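You operate a simulated robot arm through the tools that you are given. There is no shell and no other tool.

Carry out the task below with a simulated robot arm. There is one attempt and no reset: what you move stays moved.

Task
Thin the paste with water to the green line, then stir it smooth.
Fine: pour clear of the paper and spill nothing; jug and stick go back. Set down upright: white jug.

It is judged by the outcome, as a careful person would: the job done as asked, and still so three seconds after it is handed in. It fails if anything else is knocked over, pushed out of place, dropped, spilled or broken.

Robot
A 6-joint arm with a two-finger parallel gripper, fixed in place. Base frame: the origin is on the floor under the middle of its stand, x ahead of it, y to its left, z up. Readings come in m, rad, newtons and seconds.
With the tool pointing down near the work surface it reaches from about 0.36 to 0.76 m from the base axis. Its first joint turns from -1.152 to 1.152 rad. Payload 2.45 kg.
Tool frame: the origin (TCP) lies between the finger pads and is the grasp point; the fingertips stand 0.024 m ahead of it; z points along the fingers, y is the line along which they close. The gripper opens to 0.068 m. The fingers are 0.017 m wide and 0.01 m thick; the gripper's body (0.04 by 0.07 m) begins 0.041 m behind the TCP.
Orientation is that of the tool frame in the base frame, as a unit quaternion [x, y, z, w]. With the fingers straight down and closing along the base's y, the tool's x points along the base's -x, its y along +y and its z along -z.

Tools
- The arm moves only by the tool play_rows. Its argument "steps" is a list of rows, each a list of 7 numbers: the finger opening in cm, from 0 to 6.8, then the shift along the base's x, y, z in units of 20 mm (1.0 is 20 mm), then the turn, a rotation vector about the base's x, y, z in units of 5 degrees (1.0 is 5 degrees). In form: [[fingers, x, y, z, wx, wy, wz], ...]. A call has 1 to 20 rows; each row shifts and turns the commanded pose from where the row before left it. A call with a number of a shift or a turn outside -1 to 1 is refused whole. A row lasts 0.2 s, in which the tool goes at most 0.05 m and 0.15 rad; a call with a longer step from one row to the next is refused whole, and so is a gripper value outside its range. A pose out of reach is approached as far as the arm can. The call stops where the force on the tool passes 40 N (or 10 N more than at its start, if that is more) or the arm is blocked; 0.2 s more then pass. The fingers move at their own pace (about 0.108 m/s each) and stop on an object; they squeeze with about 37 N. The grip force told is the motor's: it shows also when the fingers shut on nothing. Time passes only in rows, and 0.2 s behind the last, so rows that do not move let the fingers close. The reply holds the time, the measured pose of the TCP, the force on the tool along the base axes, the opening and the grip force, in the units named above and with some noise, with the torque about the TCP (base axes, N m) and any sound that the robot's microphone picked up.
- Cameras (640 x 400 px; columns grow to the right, rows downward): "scene" is fixed at [0.1643, 0.4065, 1.4733]; the picture's right is [-0.81, -0.59, 0.00], its down [-0.29, 0.40, -0.87] and it looks along [0.52, -0.70, -0.49] (base axes); focal length 338 px, centre (320, 200). "wrist" rides on the gripper at [0.084, 0.011, -0.075] in the tool frame; the picture's right is [-0.13, 0.99, 0.00], its down [-0.60, -0.08, -0.79] and it looks along [-0.79, -0.10, 0.61] (tool axes); focal length 251 px, centre (320, 200). There is no depth. A picture from a camera that has moved, and an enlarged one, comes with that camera's place and axes in the base frame and with its lens.
- snapshot(camera): a new picture of that camera. No time passes.
- zoom(camera, box): a new picture of the part [left, top, right, bottom] of that camera's present view, enlarged. No time passes.
- finish_job(): hands the job in; it is judged then, once.

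Places have to be worked out from the pictures, the camera data and where the tool is seen. Open the gripper and draw the arm clear of the work before you hand the job in, unless the task says otherwise.

The tools are called by a JSON object that holds its "fn" and its "kwargs". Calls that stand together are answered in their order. play_rows: Moves the arm, as the interface text tells. Its arguments: {"type":"object","properties":{"steps":{"type":"array"}},"required":["steps"]} The other tools are called the same way: snapshot (camera) takes a picture; zoom (camera, box) takes an enlarged picture of a part of a camera's view; finish_job () hands the job in.

At the start:

```text
time_s: 0.0
tool_pos: [0.3447, -0.2674, 1.2432]
ee_rot: [0.0, 1.0, 0.0, 0.0]
contact_force: [-0.4, 0.1, 0.2]
ft_torque: [0.04, -0.02, 0.03]
gripper_width: 0.0683
grip_force: 0.1
```

scene: 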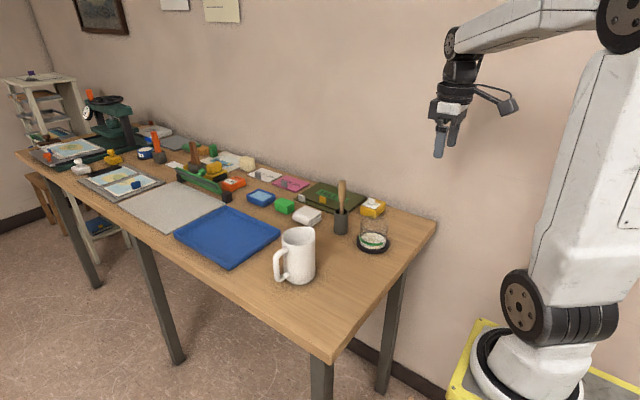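
wrist: 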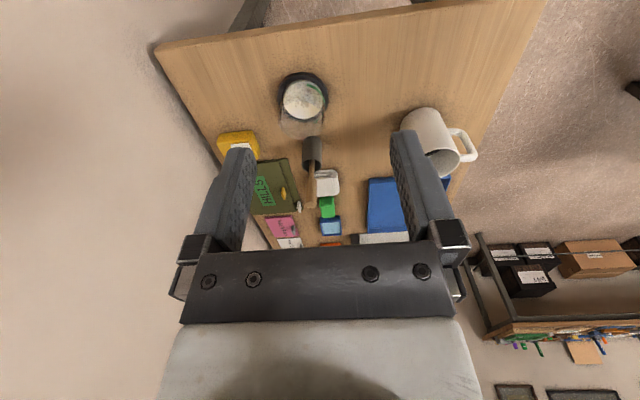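

I start by looking closer at the jug, the paste glass, and the stick in its holder.

{"fn": "zoom", "kwargs": {"camera": "scene", "box": [250, 160, 450, 300]}}

{"fn": "zoom", "kwargs": {"camera": "wrist", "box": [230, 50, 490, 230]}}

{"fn": "zoom", "kwargs": {"camera": "scene", "box": [330, 170, 410, 260]}}

```text
2.86 times, centred on (350, 230) of scene
camera zoom: at [0.1643, 0.4065, 1.4733], right [-0.81, -0.59, 0.0], down [-0.29, 0.4, -0.87], along [0.52, -0.7, -0.49], focal length 966 px, centre (234, 114)
```

zoom: 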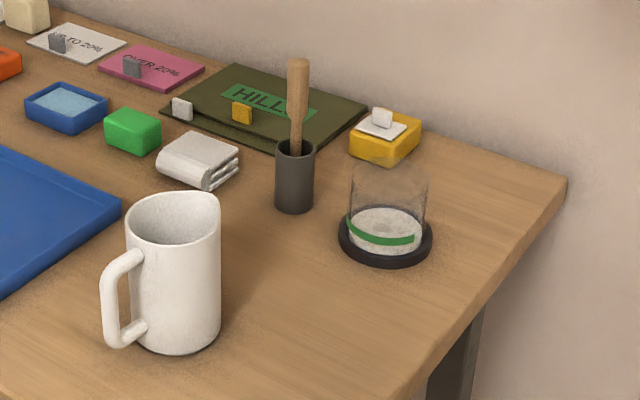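

```text
2.22 times, centred on (360, 140) of wrist
camera zoom: at [0.2597, -0.2562, 1.3181], right [0.13, 0.99, 0.0], down [0.6, -0.08, 0.79], along [0.79, -0.1, -0.61], focal length 559 px, centre (231, 333)
```

zoom: 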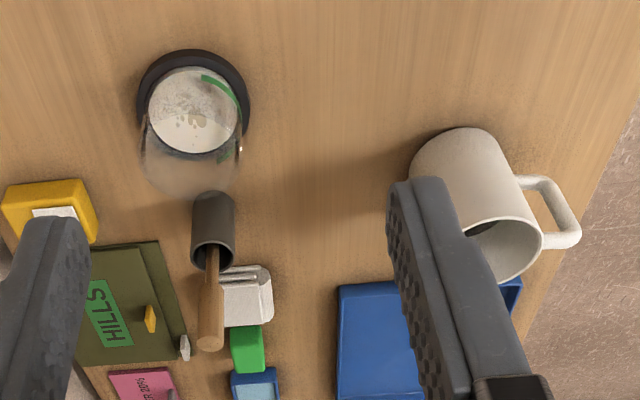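

```text
4.44 times, centred on (370, 215) of scene
camera zoom: at [0.1643, 0.4065, 1.4733], right [-0.81, -0.59, 0.0], down [-0.29, 0.4, -0.87], along [0.52, -0.7, -0.49], focal length 1502 px, centre (98, 133)
```

zoom: 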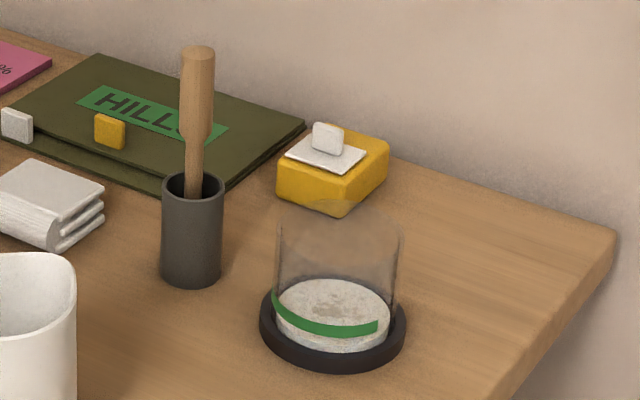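

The jug's rim comes out near (0.60, -0.09, 1.00) with its handle toward +y. The glass is at about (0.513, -0.32) and the stick stands vertical in its holder at about (0.625, -0.32). I'll zoom further on the jug interior, the table and possible papers.

{"fn": "zoom", "kwargs": {"camera": "wrist", "box": [390, 90, 490, 190]}}

{"fn": "zoom", "kwargs": {"camera": "scene", "box": [260, 215, 340, 295]}}

{"fn": "zoom", "kwargs": {"camera": "scene", "box": [130, 130, 330, 270]}}

{"fn": "zoom", "kwargs": {"camera": "wrist", "box": [265, 60, 345, 140]}}

```text
4.00 times, centred on (440, 140) of wrist
camera zoom: at [0.2597, -0.2562, 1.3181], right [0.13, 0.99, 0.0], down [0.6, -0.08, 0.79], along [0.79, -0.1, -0.61], focal length 1006 px, centre (-160, 440)
```

zoom: 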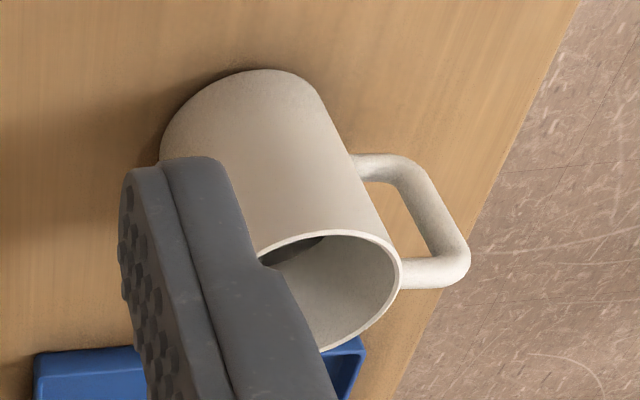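

```text
5.00 times, centred on (300, 255) of scene
camera zoom: at [0.1643, 0.4065, 1.4733], right [-0.81, -0.59, 0.0], down [-0.29, 0.4, -0.87], along [0.52, -0.7, -0.49], focal length 1690 px, centre (420, -75)
```

zoom: 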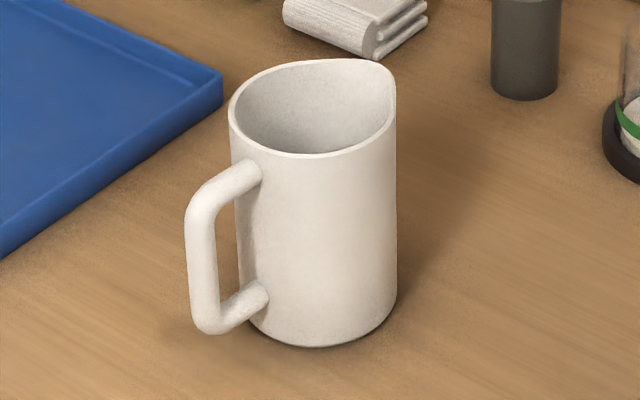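

```text
2.86 times, centred on (230, 200) of scene
camera zoom: at [0.1643, 0.4065, 1.4733], right [-0.81, -0.59, 0.0], down [-0.29, 0.4, -0.87], along [0.52, -0.7, -0.49], focal length 966 px, centre (577, 200)
```

zoom: 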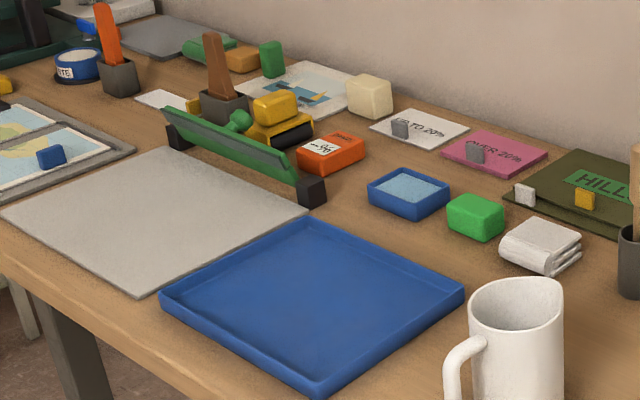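

```text
5.00 times, centred on (305, 100) of wrist
camera zoom: at [0.2597, -0.2562, 1.3181], right [0.13, 0.99, 0.0], down [0.6, -0.08, 0.79], along [0.79, -0.1, -0.61], focal length 1257 px, centre (395, 700)
```

zoom: 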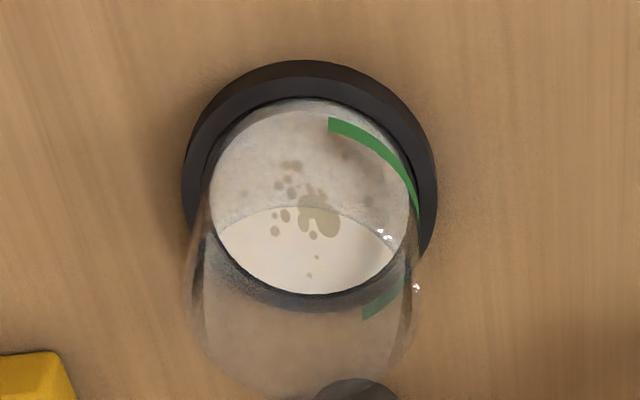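

The papers and other items are all at larger x and clear of the jug-to-glass path. Before gripping I move the tool above the jug with a tilted view, to see its water level and measure the handle.

{"fn": "play_rows", "kwargs": {"steps": [[6.8, 0.95, 0.8, -0.2, 0, 0.6, 0], [6.8, 0.95, 0.8, -0.2, 0, 0.6, 0], [6.8, 0.95, 0.8, -0.2, 0, 0.6, 0], [6.8, 0.95, 0.8, -0.2, 0, 0.6, 0], [6.8, 0.95, 0.8, -0.2, 0, 0.6, 0], [6.8, 0.95, 0.8, -0.2, 0, 0.6, 0], [6.8, 0.95, 0.8, -0.2, 0, 0.6, 0], [6.8, 0.95, 0.8, -0.2, 0, 0.6, 0], [6.8, 0.95, 0.8, -0.2, 0, 0.6, 0], [6.8, 0.95, 0.8, -0.2, 0, 0.6, 0]]}}

{"fn": "snapshot", "kwargs": {"camera": "wrist"}}

{"fn": "snapshot", "kwargs": {"camera": "scene"}}

```text
time_s: 2.2
tool_pos: [0.5353, -0.1056, 1.2061]
ee_rot: [-0.001, 0.966, 0.0, -0.26]
contact_force: [0.5, -0.3, -0.8]
ft_torque: [-0.02, -0.02, -0.02]
gripper_width: 0.068
grip_force: 0.1
```

```text
taken
camera wrist: at [0.4994, -0.0946, 1.3125], right [0.11, 0.99, -0.07], down [0.92, -0.08, 0.38], along [0.38, -0.1, -0.92], focal length 251 px, centre (320, 200)
```

wrist: 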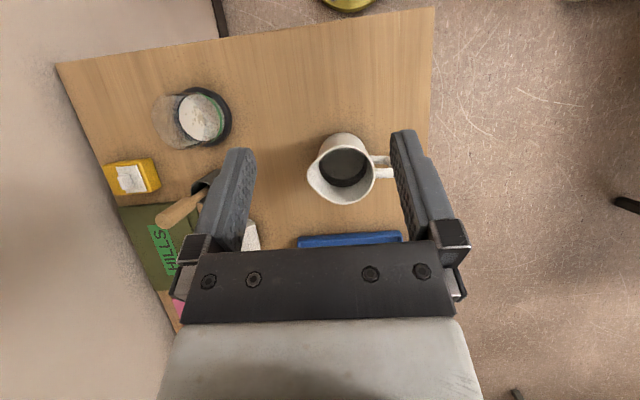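

```text
taken
```

scene: 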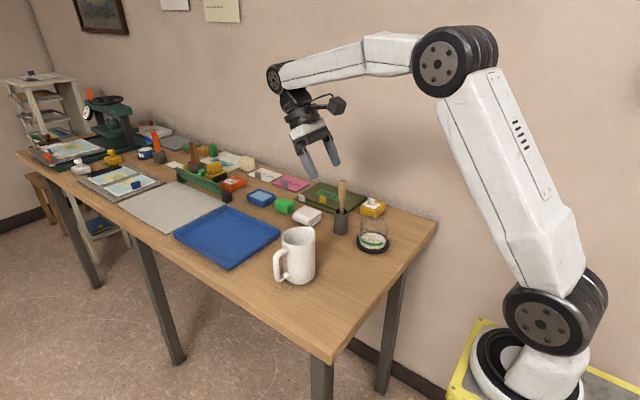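

{"fn": "zoom", "kwargs": {"camera": "wrist", "box": [290, 115, 410, 215]}}

{"fn": "zoom", "kwargs": {"camera": "wrist", "box": [140, 70, 260, 170]}}

```text
4.00 times, centred on (350, 165) of wrist
camera zoom: at [0.4994, -0.0946, 1.3125], right [0.11, 0.99, -0.07], down [0.92, -0.08, 0.38], along [0.38, -0.1, -0.92], focal length 1006 px, centre (200, 340)
```

zoom: 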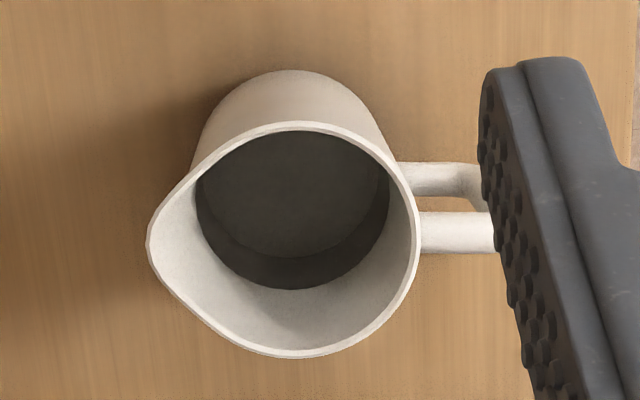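

```text
4.00 times, centred on (200, 120) of wrist
camera zoom: at [0.4994, -0.0946, 1.3125], right [0.11, 0.99, -0.07], down [0.92, -0.08, 0.38], along [0.38, -0.1, -0.92], focal length 1006 px, centre (800, 520)
```

zoom: 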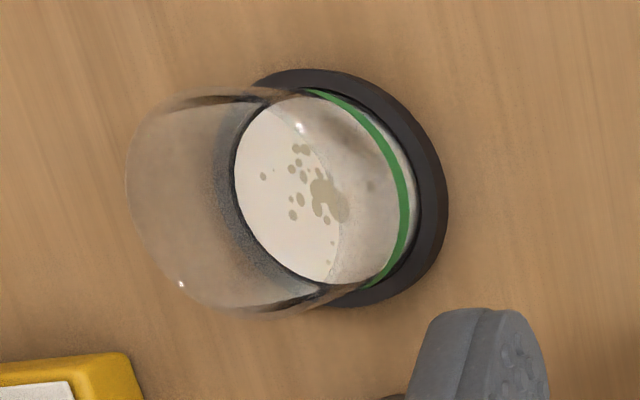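

The water fills about half the jug, its handle points along roughly (0.16, 0.99), and the spout is opposite. I now level the tool, turn it so the fingers will straddle the handle, and move to a point above the handle.

{"fn": "play_rows", "kwargs": {"steps": [[6.8, 0.4, 0.6, 0, 0, -0.6, 0], [6.8, 0.4, 0.6, 0, 0, -0.6, 0], [6.8, 0.4, 0.6, 0, 0, -0.6, 0], [6.8, 0.4, 0.6, 0, 0, -0.6, 0], [6.8, 0.4, 0.6, 0, 0, -0.6, 0], [6.8, 0.4, 0.6, 0, 0, -0.6, 0], [6.8, 0.4, 0.6, 0, 0, -0.6, 0], [6.8, 0.4, 0.6, 0, 0, -0.6, 0], [6.8, 0.4, 0.6, 0, 0, -0.6, 0], [6.8, 0.4, 0.6, 0, 0, -0.6, 0], [6.8, 0, 0, 0, 0, 0, -1], [6.8, 0, 0, 0, 0, 0, -1], [6.8, 0, 0, 0, 0, 0, -1], [6.8, 0, 0, 0, 0, 0, -1], [6.8, 0, 0, 0, 0, 0, -1], [6.8, 0, 0, 0, 0, 0, -1], [6.8, 0, 0, 0, 0, 0, -1], [6.8, 0, 0, 0, 0, 0, -1], [6.8, 0, 0, 0, 0, 0, -1], [6.8, 0, 0, 0, 0, 0, -1]]}}

{"fn": "play_rows", "kwargs": {"steps": [[6.8, 0, 0, 0, 0, 0, -0.984], [6.8, 0, 0, 0, 0, 0, -0.984], [6.8, 0, 0, 0, 0, 0, -0.984], [6.8, 0, 0, 0, 0, 0, -0.984], [6.8, 0, 0, 0, 0, 0, -0.984], [6.8, 0, 0, 0, 0, 0, -0.984], [6.8, 0, 0, 0, 0, 0, -0.984], [6.8, 0, 0, 0, 0, 0, -0.984], [6.8, 0, 0, 0, 0, 0, -0.984], [6.8, 0, 0, 0, 0, 0, -0.984], [6.8, 0, 0, -0.8, -0.79, 0.128, 0], [6.8, 0, 0, -0.8, -0.79, 0.128, 0], [6.8, 0, 0, -0.8, -0.79, 0.128, 0], [6.8, 0, 0, -0.8, -0.79, 0.128, 0], [6.8, 0, 0, -0.8, -0.79, 0.128, 0]]}}

{"fn": "snapshot", "kwargs": {"camera": "wrist"}}

{"fn": "snapshot", "kwargs": {"camera": "scene"}}

```text
time_s: 6.4
tool_pos: [0.6143, 0.0122, 1.2033]
ee_rot: [0.424, 0.906, 0.0, 0.0]
contact_force: [-0.1, -0.7, -0.2]
ft_torque: [0.01, -0.01, 0.0]
gripper_width: 0.0681
grip_force: 0.1
```

```text
time_s: 9.6
tool_pos: [0.6138, 0.0108, 1.1233]
ee_rot: [0.75, 0.638, -0.133, 0.113]
contact_force: [-0.1, 0.3, -0.4]
ft_torque: [-0.01, -0.01, -0.01]
gripper_width: 0.0682
grip_force: 0.1
```

```text
taken
camera wrist: at [0.6417, 0.1134, 1.1654], right [0.96, -0.28, 0.04], down [-0.13, -0.28, 0.95], along [-0.25, -0.92, -0.3], focal length 251 px, centre (320, 200)
```

wrist: 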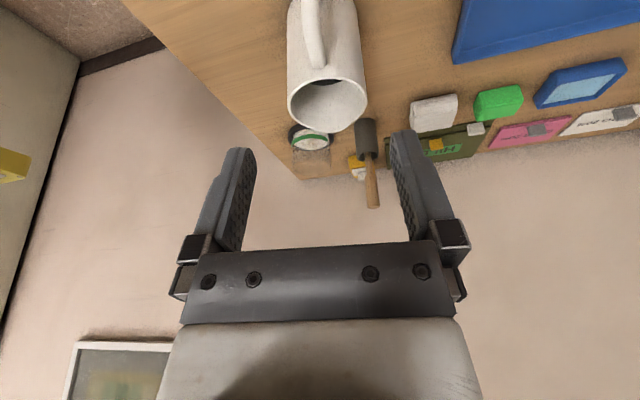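

```text
taken
```

scene: 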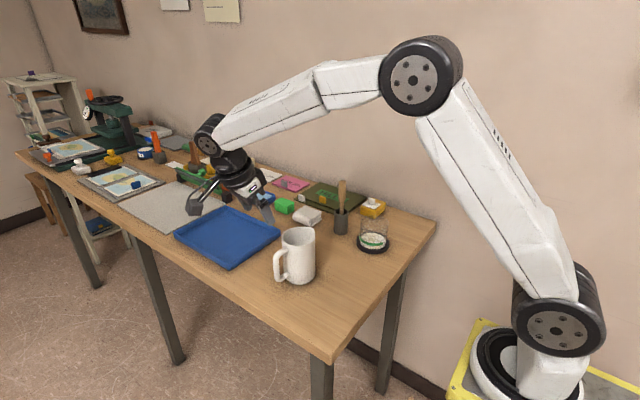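

The tool is turned and tilted 20° above the handle. I zoom in on the handle from this view to refine its position.

{"fn": "zoom", "kwargs": {"camera": "wrist", "box": [270, 0, 390, 140]}}

{"fn": "zoom", "kwargs": {"camera": "scene", "box": [180, 150, 330, 290]}}

```text
2.86 times, centred on (330, 70) of wrist
camera zoom: at [0.6417, 0.1134, 1.1654], right [0.96, -0.28, 0.04], down [-0.13, -0.28, 0.95], along [-0.25, -0.92, -0.3], focal length 718 px, centre (291, 571)
```

zoom: 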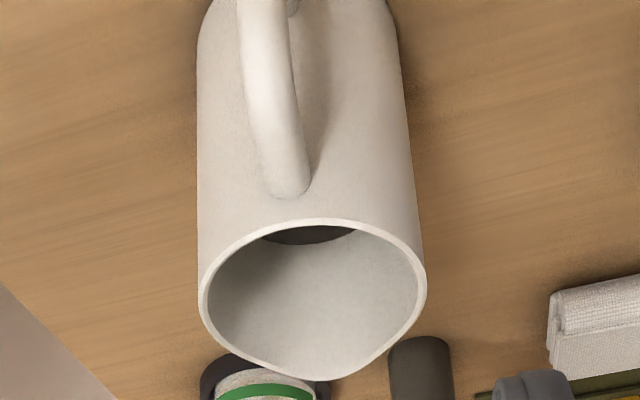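

```text
2.86 times, centred on (255, 220) of scene
camera zoom: at [0.1644, 0.4065, 1.4733], right [-0.81, -0.59, 0.0], down [-0.29, 0.4, -0.87], along [0.52, -0.7, -0.49], focal length 966 px, centre (506, 143)
```

zoom: 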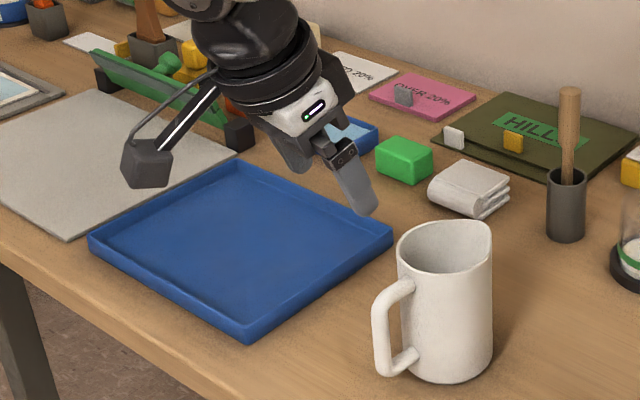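

The handle bar is refined to about (0.607, -0.020) with its mid height near 0.947. I move down along the approach line to about 0.08 m short and look again.

{"fn": "play_rows", "kwargs": {"steps": [[6.8, 0, 0.3, -0.5, 0, 0, 0], [6.8, 0, 0.0, -0.9, 0, 0, 0], [6.8, 0, 0, -0.9, 0, 0, 0], [6.8, -0.05, -0.1, -0.9, 0, 0, 0], [6.8, -0.05, -0.1, -0.7, 0, 0, 0], [6.8, 0, 0, 0, 0, 0, 0]]}}

{"fn": "snapshot", "kwargs": {"camera": "wrist"}}

{"fn": "zoom", "kwargs": {"camera": "scene", "box": [210, 170, 350, 300]}}

```text
time_s: 11.0
tool_pos: [0.612, 0.0161, 1.0452]
ee_rot: [0.751, 0.637, -0.133, 0.112]
contact_force: [-0.1, 0.2, -0.5]
ft_torque: [-0.02, 0.02, -0.02]
gripper_width: 0.0678
grip_force: 0.1
```

```text
taken
camera wrist: at [0.6405, 0.1171, 1.0867], right [0.96, -0.28, 0.04], down [-0.13, -0.28, 0.95], along [-0.25, -0.92, -0.3], focal length 251 px, centre (320, 200)
```

wrist: 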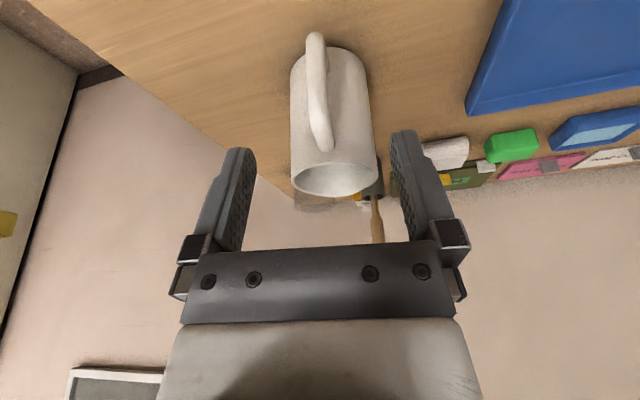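

```text
3.08 times, centred on (280, 235) of scene
camera zoom: at [0.1643, 0.4065, 1.4733], right [-0.81, -0.59, 0.0], down [-0.29, 0.4, -0.87], along [0.52, -0.7, -0.49], focal length 1040 px, centre (443, 92)
```

zoom: 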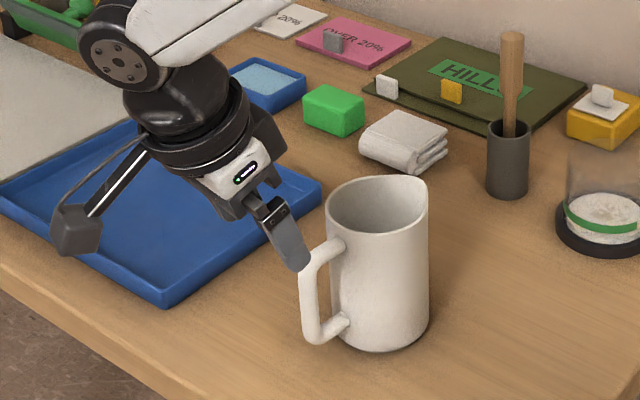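

{"fn": "zoom", "kwargs": {"camera": "wrist", "box": [260, 20, 400, 210]}}

```text
2.11 times, centred on (330, 115) of wrist
camera zoom: at [0.6405, 0.1171, 1.0867], right [0.96, -0.28, 0.04], down [-0.13, -0.28, 0.95], along [-0.25, -0.92, -0.3], focal length 529 px, centre (299, 379)
```

zoom: 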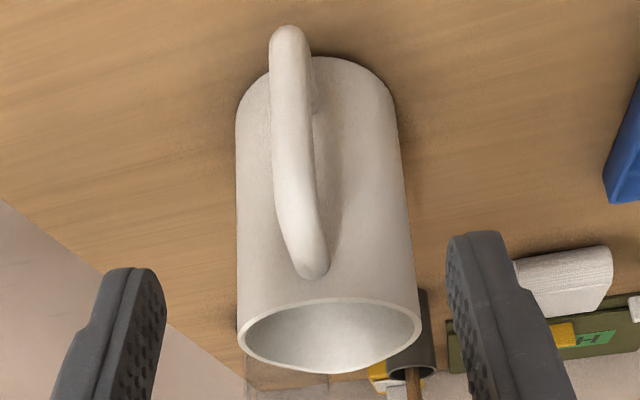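

The bar centre is at about (0.607, -0.0205), 12.7 mm thick. I correct the yaw by a small amount and go down onto the handle with the fingers open.

{"fn": "play_rows", "kwargs": {"steps": [[6.8, -0.0336, -0.258, -0.644, 0, 0, 0.17], [6.8, -0.0336, -0.258, -0.644, 0, 0, 0.17], [6.8, -0.0336, -0.258, -0.644, 0, 0, 0], [6.8, -0.0336, -0.258, -0.644, 0, 0, 0], [6.8, -0.0336, -0.258, -0.644, 0, 0, 0], [6.8, -0.0336, -0.258, -0.644, 0, 0, 0], [6.8, -0.0336, -0.258, -0.644, 0, 0, 0], [6.8, 0, 0, 0, 0, 0, 0]]}}

{"fn": "snapshot", "kwargs": {"camera": "wrist"}}

{"fn": "zoom", "kwargs": {"camera": "scene", "box": [210, 170, 350, 300]}}

```text
time_s: 12.8
tool_pos: [0.6075, -0.021, 0.9524]
ee_rot: [0.74, 0.649, -0.13, 0.114]
contact_force: [-0.8, -1.0, -0.5]
ft_torque: [0.01, 0.01, -0.04]
gripper_width: 0.0679
grip_force: 0.0
```

```text
taken
camera wrist: at [0.6317, 0.0812, 0.9946], right [0.97, -0.25, 0.04], down [-0.12, -0.28, 0.95], along [-0.23, -0.93, -0.3], focal length 251 px, centre (320, 200)
```

wrist: 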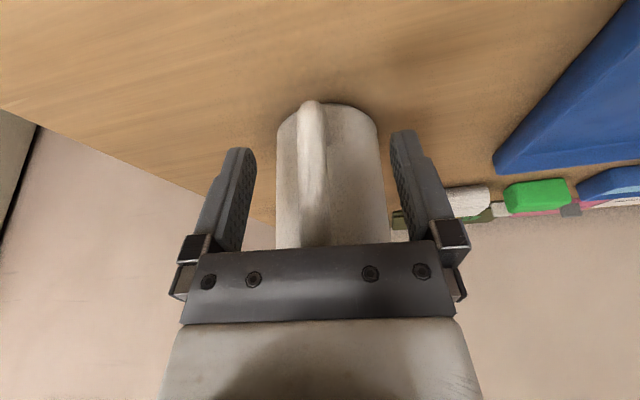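

```text
3.08 times, centred on (280, 235) of scene
camera zoom: at [0.1643, 0.4065, 1.4733], right [-0.81, -0.59, 0.0], down [-0.29, 0.4, -0.87], along [0.52, -0.7, -0.49], focal length 1040 px, centre (443, 92)
```

zoom: 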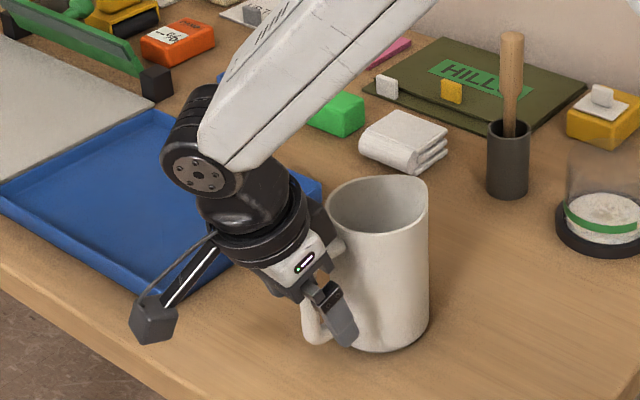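

{"fn": "zoom", "kwargs": {"camera": "wrist", "box": [240, 90, 400, 250]}}

```text
2.50 times, centred on (320, 170) of wrist
camera zoom: at [0.6317, 0.0812, 0.9946], right [0.97, -0.25, 0.04], down [-0.12, -0.28, 0.95], along [-0.23, -0.93, -0.3], focal length 629 px, centre (320, 275)
```

zoom: 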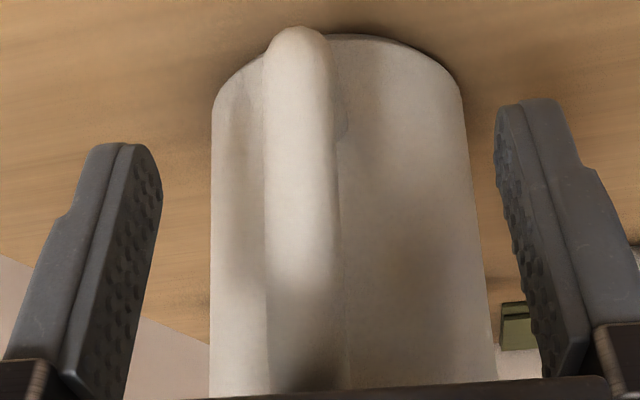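

The bar sits 3.4 mm toward -x of the finger centre, so I shift by that and close the fingers on the handle.

{"fn": "play_rows", "kwargs": {"steps": [[6.8, -0.17, 0.02, 0, 0, 0, 0], [6.8, 0, 0, 0, 0, 0, 0], [4, 0, 0, 0, 0, 0, 0], [2.5, 0, 0, 0, 0, 0, 0], [1.5, 0, 0, 0, 0, 0, 0], [0.5, 0, 0, 0, 0, 0, 0], [0, 0, 0, 0, 0, 0, 0], [0, 0, 0, 0, 0, 0, 0]]}}

{"fn": "snapshot", "kwargs": {"camera": "wrist"}}

{"fn": "zoom", "kwargs": {"camera": "scene", "box": [210, 170, 350, 300]}}

```text
time_s: 14.6
tool_pos: [0.6039, -0.0191, 0.9554]
ee_rot: [0.741, 0.649, -0.13, 0.115]
contact_force: [-0.4, 0.7, 0.3]
ft_torque: [-0.13, -0.04, -0.02]
gripper_width: 0.0135
grip_force: 34.1
```

```text
taken
camera wrist: at [0.6283, 0.082, 0.9958], right [0.97, -0.25, 0.04], down [-0.12, -0.28, 0.95], along [-0.23, -0.93, -0.3], focal length 251 px, centre (320, 200)
```

wrist: 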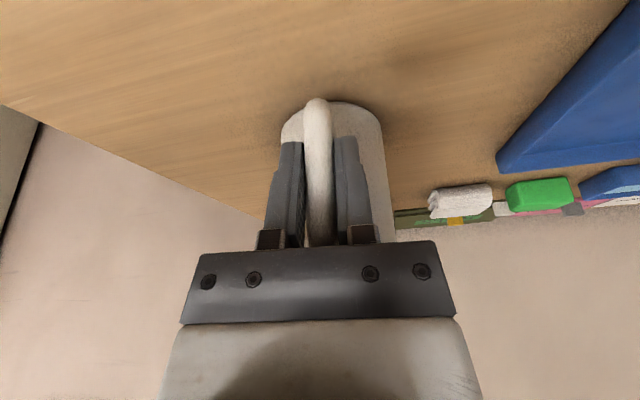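

```text
3.08 times, centred on (280, 235) of scene
camera zoom: at [0.1643, 0.4065, 1.4733], right [-0.81, -0.59, 0.0], down [-0.29, 0.4, -0.87], along [0.52, -0.7, -0.49], focal length 1040 px, centre (443, 92)
```

zoom: 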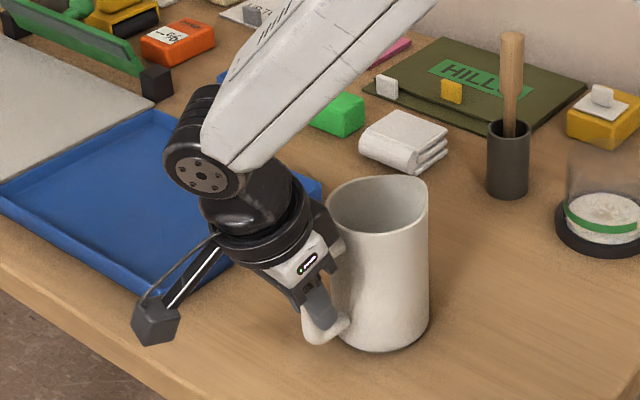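

The handle is gripped at 13.5 mm opening and 34 N. I lift a little, slowly, and check the weight and whether the jug stays level.

{"fn": "play_rows", "kwargs": {"steps": [[0, 0, 0, 0.1, 0, 0, 0], [0, 0, 0, 0.15, 0, 0, 0], [0, 0, 0, 0.2, 0, 0, 0], [0, 0, 0, 0.25, 0, 0, 0], [0, 0, 0, 0.3, 0, 0, 0], [0, 0, 0, 0, 0, 0, 0], [0, 0, 0, 0, 0, 0, 0]]}}

{"fn": "snapshot", "kwargs": {"camera": "wrist"}}

{"fn": "zoom", "kwargs": {"camera": "scene", "box": [210, 170, 350, 300]}}

```text
time_s: 16.2
tool_pos: [0.6034, -0.0208, 0.9769]
ee_rot: [0.74, 0.649, -0.13, 0.115]
contact_force: [0.1, 0.3, -4.3]
ft_torque: [0.21, -0.06, -0.01]
gripper_width: 0.0139
grip_force: 33.3
```

```text
taken
camera wrist: at [0.6281, 0.0816, 1.018], right [0.97, -0.25, 0.04], down [-0.12, -0.28, 0.95], along [-0.23, -0.93, -0.3], focal length 251 px, centre (320, 200)
```

wrist: 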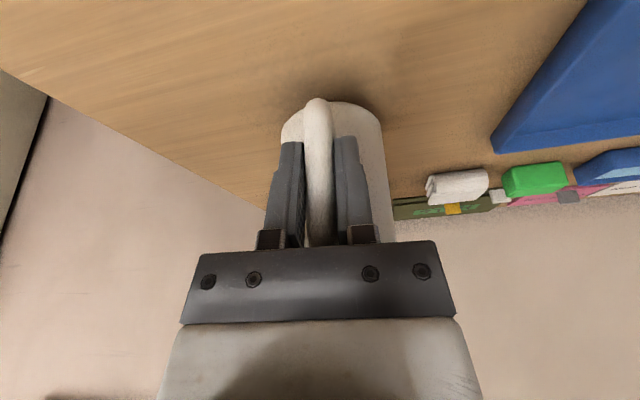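

```text
3.08 times, centred on (280, 235) of scene
camera zoom: at [0.1644, 0.4065, 1.4733], right [-0.81, -0.59, 0.0], down [-0.29, 0.4, -0.87], along [0.52, -0.7, -0.49], focal length 1040 px, centre (443, 92)
```

zoom: 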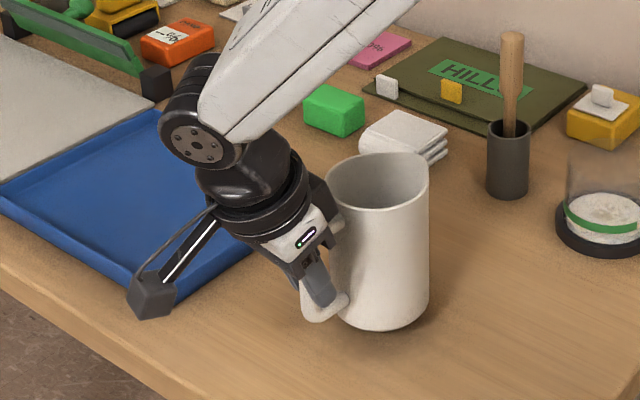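

The jug hangs level with about 4.3 N and no slip visible. I lift it clear, carry it toward the glass, and yaw it 12° so the scene camera will see past it into the glass.

{"fn": "play_rows", "kwargs": {"steps": [[0, 0, 0, 0.4, 0, 0, 0], [0, 0, 0, 0.7, 0, 0, 0], [0, 0, 0, 0.8, 0, 0, 0], [0, 0, 0, 0.8, 0, 0, 0], [0, 0, 0, 0.8, 0, 0, 0], [0, 0, 0, 0.8, 0, 0, 0], [0, 0, 0, 0.6, 0, 0, 0], [0, 0, 0, 0.3, 0, 0, 0], [0, -0.05, -0.3, 0, 0, 0, -0.2], [0, -0.08, -0.5, 0, 0, 0, -0.3], [0, -0.08, -0.6, 0, 0, 0, -0.3], [0, -0.08, -0.6, 0, 0, 0, -0.3], [0, -0.08, -0.6, 0, 0, 0, -0.3], [0, -0.08, -0.6, 0, 0, 0, -0.3], [0, -0.08, -0.6, 0, 0, 0, -0.3], [0, -0.08, -0.5, 0, 0, 0, -0.2], [0, -0.04, -0.2, 0, 0, 0, -0.2], [0, 0, 0, 0, 0, 0, 0]]}}

{"fn": "snapshot", "kwargs": {"camera": "scene"}}

{"fn": "snapshot", "kwargs": {"camera": "wrist"}}

```text
time_s: 20.0
tool_pos: [0.5916, -0.1124, 1.0777]
ee_rot: [0.804, 0.568, -0.141, 0.101]
contact_force: [-0.7, -0.7, -2.6]
ft_torque: [0.18, -0.07, 0.0]
gripper_width: 0.0139
grip_force: 33.2
```

```text
taken
```

scene: 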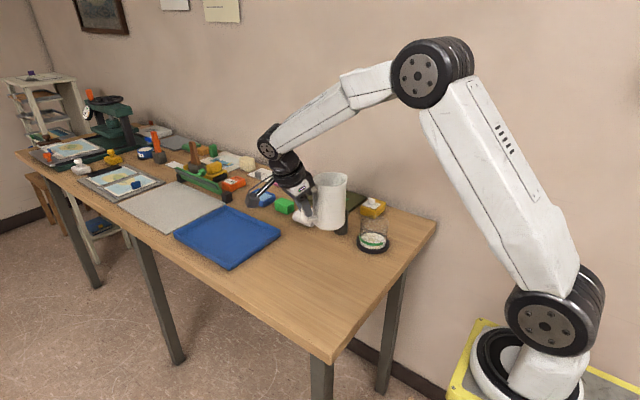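

```text
taken
camera wrist: at [0.637, -0.0166, 1.1202], right [0.89, -0.45, 0.04], down [-0.17, -0.25, 0.95], along [-0.41, -0.86, -0.3], focal length 251 px, centre (320, 200)
```

wrist: 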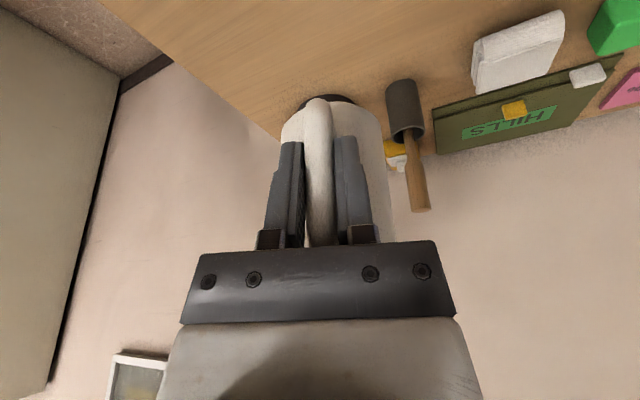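

{"fn": "zoom", "kwargs": {"camera": "scene", "box": [280, 160, 410, 260]}}

{"fn": "zoom", "kwargs": {"camera": "scene", "box": [350, 210, 400, 260]}}

```text
4.00 times, centred on (345, 210) of scene
camera zoom: at [0.1644, 0.4065, 1.4733], right [-0.81, -0.59, 0.0], down [-0.29, 0.4, -0.87], along [0.52, -0.7, -0.49], focal length 1352 px, centre (220, 160)
```

zoom: 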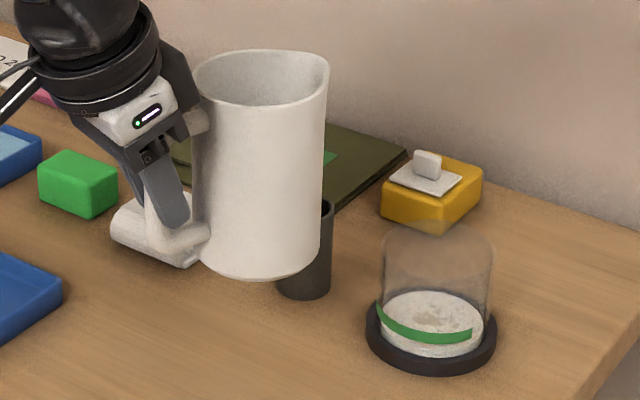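

```text
8.00 times, centred on (375, 235) of scene
camera zoom: at [0.1644, 0.4065, 1.4733], right [-0.81, -0.59, 0.0], down [-0.29, 0.4, -0.87], along [0.52, -0.7, -0.49], focal length 2704 px, centre (-120, -80)
```

zoom: 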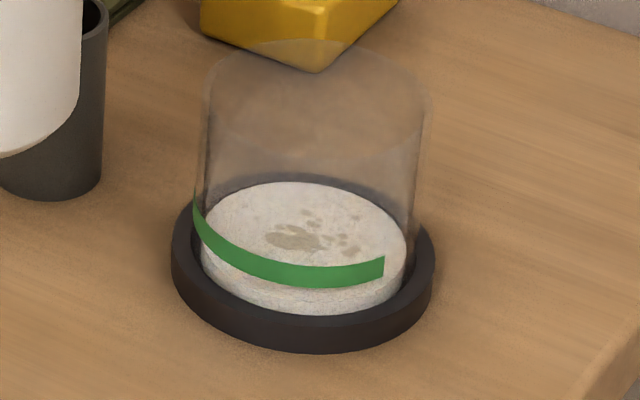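

Spout position agrees with my model. I now tilt the jug to about 35° here, away from the glass; water should not reach the spout until roughly 55°.

{"fn": "play_rows", "kwargs": {"steps": [[0, 0, 0, 0, 0.3, -0.107, 0], [0, 0, 0, 0, 0.471, -0.168, 0], [0, 0, 0, 0, 0.471, -0.168, 0], [0, 0, 0, 0, 0.471, -0.168, 0], [0, 0, 0, 0, 0.471, -0.168, 0], [0, 0, 0, 0, 0.471, -0.168, 0], [0, 0, 0, 0, 0.471, -0.168, 0], [0, 0, 0, 0, 0.471, -0.168, 0], [0, 0, 0, 0, 0.471, -0.168, 0], [0, 0, 0, 0, 0.471, -0.168, 0], [0, 0, 0, 0, 0.471, -0.168, 0], [0, 0, 0, 0, 0.471, -0.168, 0], [0, 0, 0, 0, 0.471, -0.168, 0], [0, 0, 0, 0, 0.471, -0.168, 0], [0, 0, 0, 0, 0.2, -0.071, 0], [0, 0, 0, 0, 0, 0, 0]]}}

{"fn": "snapshot", "kwargs": {"camera": "scene"}}

{"fn": "snapshot", "kwargs": {"camera": "wrist"}}

{"fn": "zoom", "kwargs": {"camera": "scene", "box": [270, 150, 410, 260]}}

```text
time_s: 23.4
tool_pos: [0.5913, -0.1116, 1.0787]
ee_rot: [0.81, 0.572, 0.108, -0.075]
contact_force: [0.6, -0.2, -4.0]
ft_torque: [0.14, -0.01, 0.01]
gripper_width: 0.014
grip_force: 33.6
```

```text
taken
```

scene: 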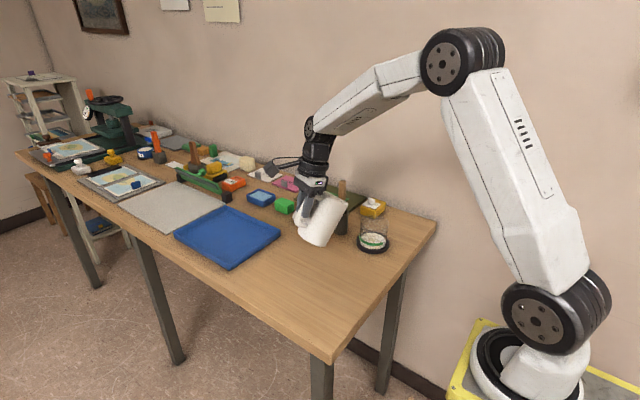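

```text
taken
camera wrist: at [0.6215, -0.0576, 1.1731], right [0.89, -0.45, -0.03], down [-0.34, -0.72, 0.61], along [-0.3, -0.53, -0.79], focal length 251 px, centre (320, 200)
```

wrist: 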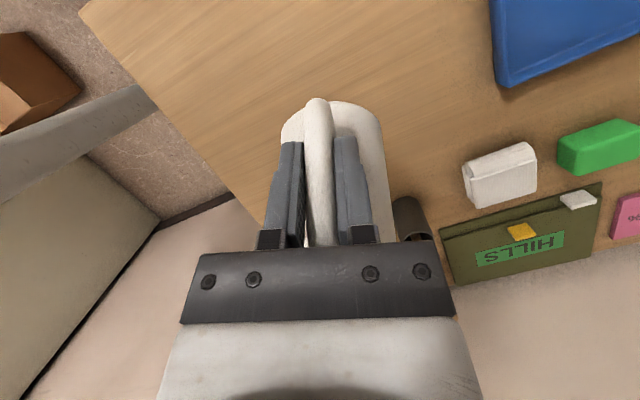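

```text
3.64 times, centred on (340, 205) of scene
camera zoom: at [0.1644, 0.4065, 1.4733], right [-0.81, -0.59, 0.0], down [-0.29, 0.4, -0.87], along [0.52, -0.7, -0.49], focal length 1229 px, centre (247, 182)
```

zoom: 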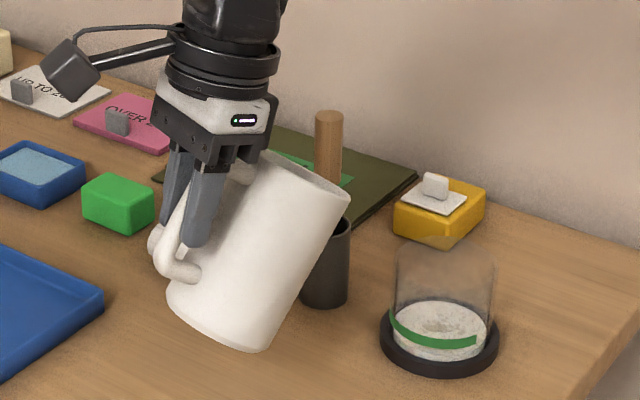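

At 35° tilt nothing pours, as expected. I move the spout over the near half of the glass (centre about (0.512, -0.3195), rim about z 0.953) and lower it to about 5 cm above the rim at 40°.

{"fn": "play_rows", "kwargs": {"steps": [[0, -0.12, -0.28, 0, 0, 0, 0], [0, -0.2, -0.46, 0, 0, 0, 0], [0, -0.23, -0.53, 0, 0, 0, 0], [0, -0.23, -0.53, 0, 0, 0, 0], [0, -0.23, -0.53, 0, 0, 0, 0], [0, -0.23, -0.53, 0, 0, 0, 0], [0, -0.23, -0.53, 0, 0, 0, 0], [0, -0.2, -0.5, 0, 0, 0, 0], [0, 0, 0, 0, 0, 0, 0], [0, 0, 0, -0.28, 0.157, -0.056, 0], [0, 0, 0, -0.28, 0.157, -0.056, 0], [0, 0, 0, -0.28, 0.157, -0.056, 0], [0, 0, 0, -0.28, 0.157, -0.056, 0], [0, 0, 0, -0.28, 0.157, -0.056, 0], [0, 0, 0, -0.28, 0.157, -0.056, 0], [0, 0, 0, 0, 0, 0, 0]]}}

{"fn": "snapshot", "kwargs": {"camera": "scene"}}

{"fn": "zoom", "kwargs": {"camera": "scene", "box": [310, 150, 420, 260]}}

{"fn": "snapshot", "kwargs": {"camera": "wrist"}}

```text
time_s: 26.8
tool_pos: [0.5566, -0.1897, 1.0442]
ee_rot: [0.804, 0.568, 0.144, -0.1]
contact_force: [-0.1, -1.3, -3.7]
ft_torque: [0.09, -0.02, -0.06]
gripper_width: 0.0141
grip_force: 33.9
```

```text
taken
```

scene: 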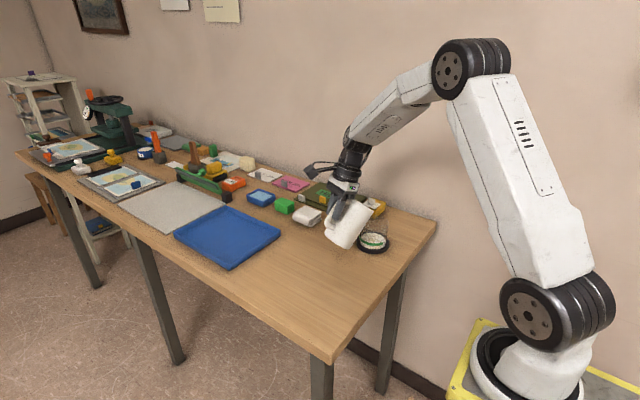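

```text
3.64 times, centred on (365, 205) of scene
camera zoom: at [0.1644, 0.4065, 1.4733], right [-0.81, -0.59, 0.0], down [-0.29, 0.4, -0.87], along [0.52, -0.7, -0.49], focal length 1229 px, centre (156, 182)
```

zoom: 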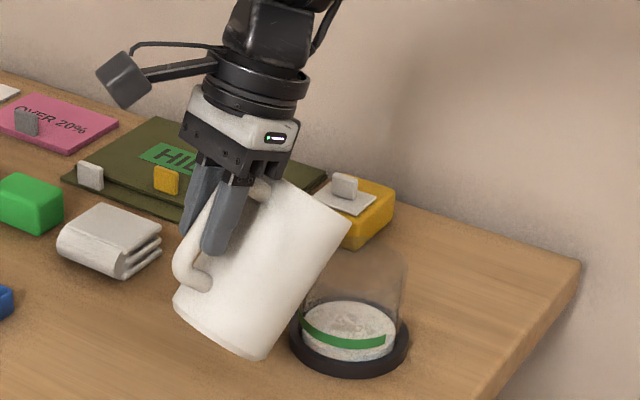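

```text
taken
camera wrist: at [0.5851, -0.1434, 1.1443], right [0.89, -0.45, -0.04], down [-0.36, -0.76, 0.54], along [-0.27, -0.46, -0.84], focal length 251 px, centre (320, 200)
```

wrist: 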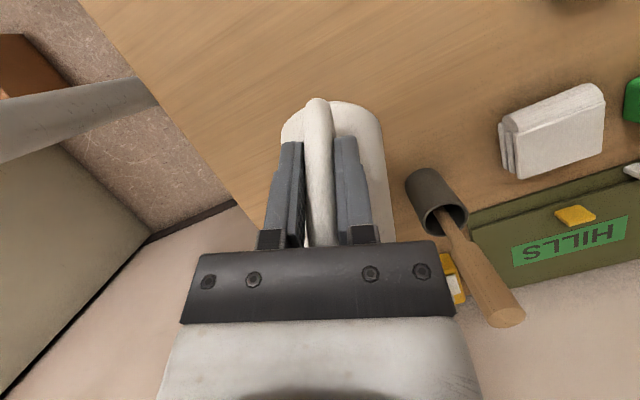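

The spout sits over the near half of the glass about 5 cm above the rim and the scene camera sees into the glass. I tilt on about the spout to 50° and check for the first water.

{"fn": "play_rows", "kwargs": {"steps": [[0, -0.0176, -0.0495, 0.0775, 0.2355, -0.0838, 0], [0, -0.0176, -0.0495, 0.0775, 0.2355, -0.0838, 0], [0, -0.0176, -0.0495, 0.0775, 0.2355, -0.0838, 0], [0, -0.0176, -0.0495, 0.0775, 0.2355, -0.0838, 0], [0, -0.0214, -0.06, 0.071, 0.2355, -0.0838, 0], [0, -0.0214, -0.06, 0.071, 0.2355, -0.0838, 0], [0, -0.0214, -0.06, 0.071, 0.2355, -0.0838, 0], [0, -0.0214, -0.06, 0.071, 0.2355, -0.0838, 0], [0, 0, 0, 0, 0, 0, 0], [0, 0, 0, 0, 0, 0, 0]]}}

{"fn": "zoom", "kwargs": {"camera": "scene", "box": [310, 150, 420, 260]}}

{"fn": "zoom", "kwargs": {"camera": "scene", "box": [345, 205, 400, 260]}}

```text
time_s: 29.0
tool_pos: [0.5542, -0.1973, 1.059]
ee_rot: [0.79, 0.556, 0.213, -0.149]
contact_force: [1.1, -0.5, -3.4]
ft_torque: [0.06, -0.01, -0.02]
gripper_width: 0.0139
grip_force: 33.6
```

```text
3.64 times, centred on (365, 205) of scene
camera zoom: at [0.1644, 0.4065, 1.4733], right [-0.81, -0.59, 0.0], down [-0.29, 0.4, -0.87], along [0.52, -0.7, -0.49], focal length 1229 px, centre (156, 182)
```

zoom: 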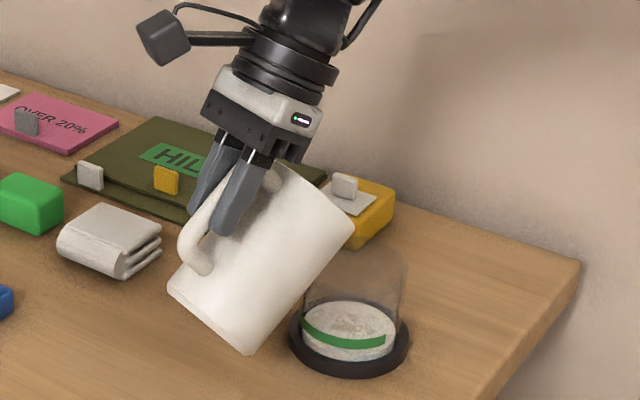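

```text
7.27 times, centred on (372, 232) of scene
camera zoom: at [0.1644, 0.4065, 1.4733], right [-0.81, -0.59, 0.0], down [-0.29, 0.4, -0.87], along [0.52, -0.7, -0.49], focal length 2458 px, centre (-62, -36)
```

zoom: 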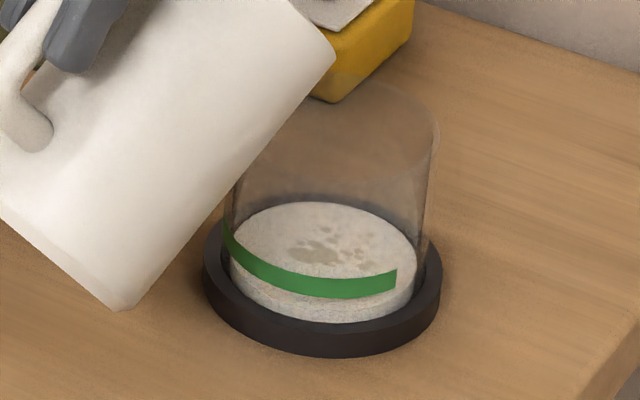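

No water yet at 50°. I tilt on in 1° steps to 55° and watch.

{"fn": "play_rows", "kwargs": {"steps": [[0, -0.0198, -0.0556, 0.053, 0.1884, -0.067, 0], [0, -0.0198, -0.0556, 0.053, 0.1884, -0.067, 0], [0, -0.0198, -0.0556, 0.053, 0.1884, -0.067, 0], [0, 0, 0, 0, 0, 0, 0], [0, 0, 0, 0, 0, 0, 0]]}}

{"fn": "zoom", "kwargs": {"camera": "scene", "box": [345, 205, 400, 260]}}

```text
time_s: 30.2
tool_pos: [0.553, -0.2015, 1.06]
ee_rot: [0.783, 0.553, 0.234, -0.164]
contact_force: [-0.6, -1.1, -3.7]
ft_torque: [0.11, -0.05, 0.02]
gripper_width: 0.0138
grip_force: 33.5
```

```text
7.27 times, centred on (372, 232) of scene
camera zoom: at [0.1644, 0.4065, 1.4733], right [-0.81, -0.59, 0.0], down [-0.29, 0.4, -0.87], along [0.52, -0.7, -0.49], focal length 2458 px, centre (-62, -36)
```

zoom: 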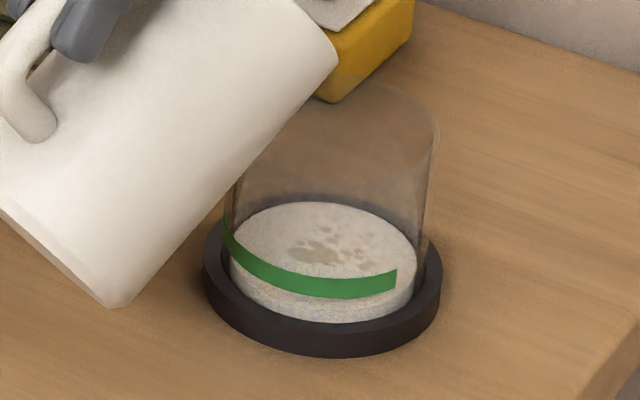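

{"fn": "play_rows", "kwargs": {"steps": [[0, -0.0198, -0.0556, 0.053, 0.1884, -0.067, 0], [0, -0.0198, -0.0556, 0.053, 0.1884, -0.067, 0], [0, 0, 0, 0, 0, 0, 0], [0, 0, 0, 0, 0, 0, 0]]}}

{"fn": "zoom", "kwargs": {"camera": "scene", "box": [345, 205, 400, 260]}}

```text
time_s: 31.2
tool_pos: [0.5519, -0.2033, 1.0623]
ee_rot: [0.779, 0.55, 0.247, -0.174]
contact_force: [-0.2, -0.2, -4.3]
ft_torque: [0.09, -0.02, 0.02]
gripper_width: 0.0138
grip_force: 33.9
```

```text
7.27 times, centred on (372, 232) of scene
camera zoom: at [0.1644, 0.4065, 1.4733], right [-0.81, -0.59, 0.0], down [-0.29, 0.4, -0.87], along [0.52, -0.7, -0.49], focal length 2458 px, centre (-62, -36)
```

zoom: 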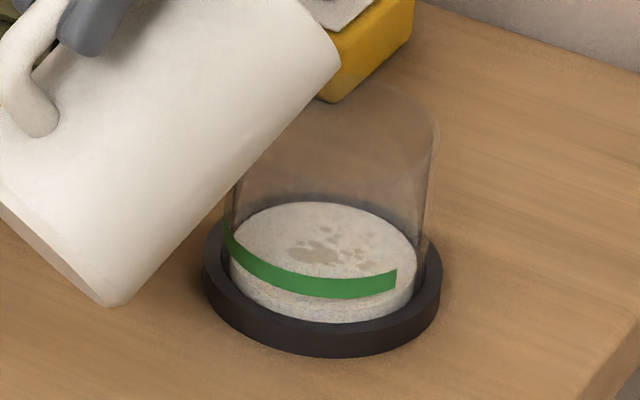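

Still no water at 55°. I continue 1° at a time with pauses.

{"fn": "play_rows", "kwargs": {"steps": [[0, -0.018, -0.05, 0.085, 0.1884, -0.067, 0], [0, 0, 0, 0, 0, 0, 0], [0, -0.018, -0.05, 0.085, 0.1884, -0.067, 0], [0, 0, 0, 0, 0, 0, 0]]}}

{"fn": "zoom", "kwargs": {"camera": "scene", "box": [345, 205, 400, 260]}}

```text
time_s: 32.2
tool_pos: [0.5514, -0.2061, 1.0661]
ee_rot: [0.774, 0.547, 0.261, -0.183]
contact_force: [0.0, 0.4, -3.1]
ft_torque: [0.07, -0.04, 0.0]
gripper_width: 0.0141
grip_force: 33.1
```

```text
7.27 times, centred on (372, 232) of scene
camera zoom: at [0.1644, 0.4065, 1.4733], right [-0.81, -0.59, 0.0], down [-0.29, 0.4, -0.87], along [0.52, -0.7, -0.49], focal length 2458 px, centre (-62, -36)
```

zoom: 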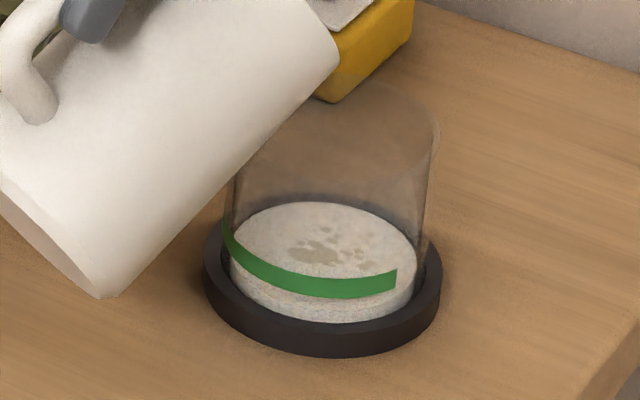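

{"fn": "play_rows", "kwargs": {"steps": [[0, -0.021, -0.06, 0.085, 0.1884, -0.067, 0], [0, 0, 0, 0, 0, 0, 0], [0, -0.021, -0.06, 0.085, 0.1884, -0.067, 0], [0, 0, 0, 0, 0, 0, 0]]}}

{"fn": "zoom", "kwargs": {"camera": "scene", "box": [345, 205, 400, 260]}}

```text
time_s: 33.2
tool_pos: [0.5502, -0.2085, 1.0688]
ee_rot: [0.769, 0.544, 0.274, -0.192]
contact_force: [-0.1, 0.1, -3.8]
ft_torque: [0.05, -0.01, 0.01]
gripper_width: 0.0137
grip_force: 34.1
```

```text
7.27 times, centred on (372, 232) of scene
camera zoom: at [0.1644, 0.4065, 1.4733], right [-0.81, -0.59, 0.0], down [-0.29, 0.4, -0.87], along [0.52, -0.7, -0.49], focal length 2458 px, centre (-62, -36)
```

zoom: 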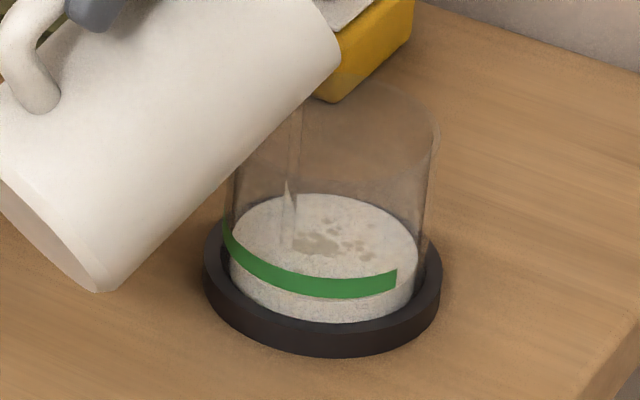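

Water is now flowing in a thin stream well inside the glass at 59°. I hold here briefly and watch the level rise.

{"fn": "play_rows", "kwargs": {"steps": [[0, 0, 0, 0, 0, 0, 0]]}}

{"fn": "zoom", "kwargs": {"camera": "scene", "box": [345, 205, 400, 260]}}

```text
time_s: 33.6
tool_pos: [0.5497, -0.2073, 1.0683]
ee_rot: [0.77, 0.543, 0.274, -0.191]
contact_force: [0.7, 0.1, -4.0]
ft_torque: [0.06, -0.01, 0.03]
gripper_width: 0.0143
grip_force: 33.6
```

```text
7.27 times, centred on (372, 232) of scene
camera zoom: at [0.1644, 0.4065, 1.4733], right [-0.81, -0.59, 0.0], down [-0.29, 0.4, -0.87], along [0.52, -0.7, -0.49], focal length 2458 px, centre (-62, -36)
```

zoom: 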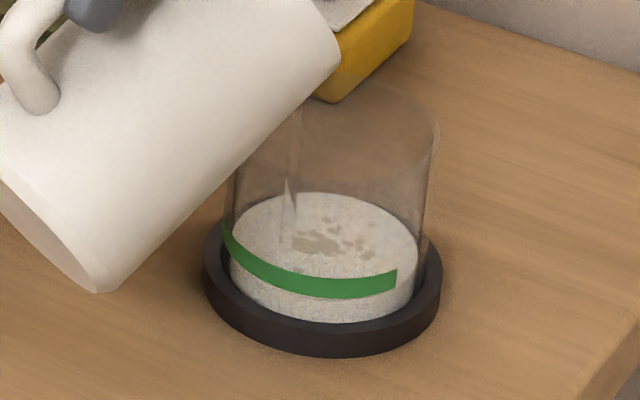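

{"fn": "play_rows", "kwargs": {"steps": [[0, 0, 0, 0, 0, 0, 0], [0, 0, 0, 0, 0, 0, 0]]}}

{"fn": "zoom", "kwargs": {"camera": "scene", "box": [345, 205, 400, 260]}}

```text
time_s: 34.2
tool_pos: [0.5499, -0.2077, 1.0696]
ee_rot: [0.77, 0.543, 0.274, -0.192]
contact_force: [-0.7, 0.0, -3.0]
ft_torque: [0.02, -0.01, -0.04]
gripper_width: 0.0137
grip_force: 33.0
```

```text
7.27 times, centred on (372, 232) of scene
camera zoom: at [0.1644, 0.4065, 1.4733], right [-0.81, -0.59, 0.0], down [-0.29, 0.4, -0.87], along [0.52, -0.7, -0.49], focal length 2458 px, centre (-62, -36)
```

zoom: 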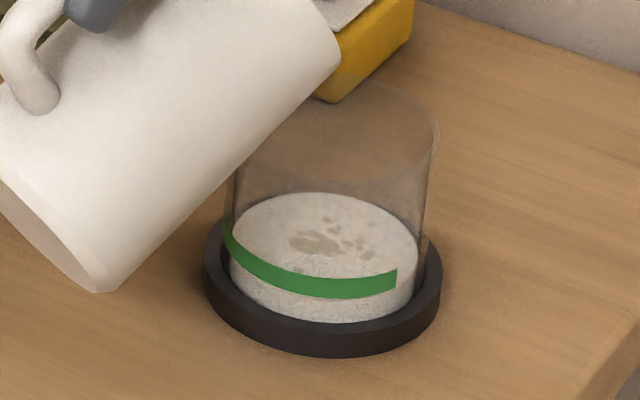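

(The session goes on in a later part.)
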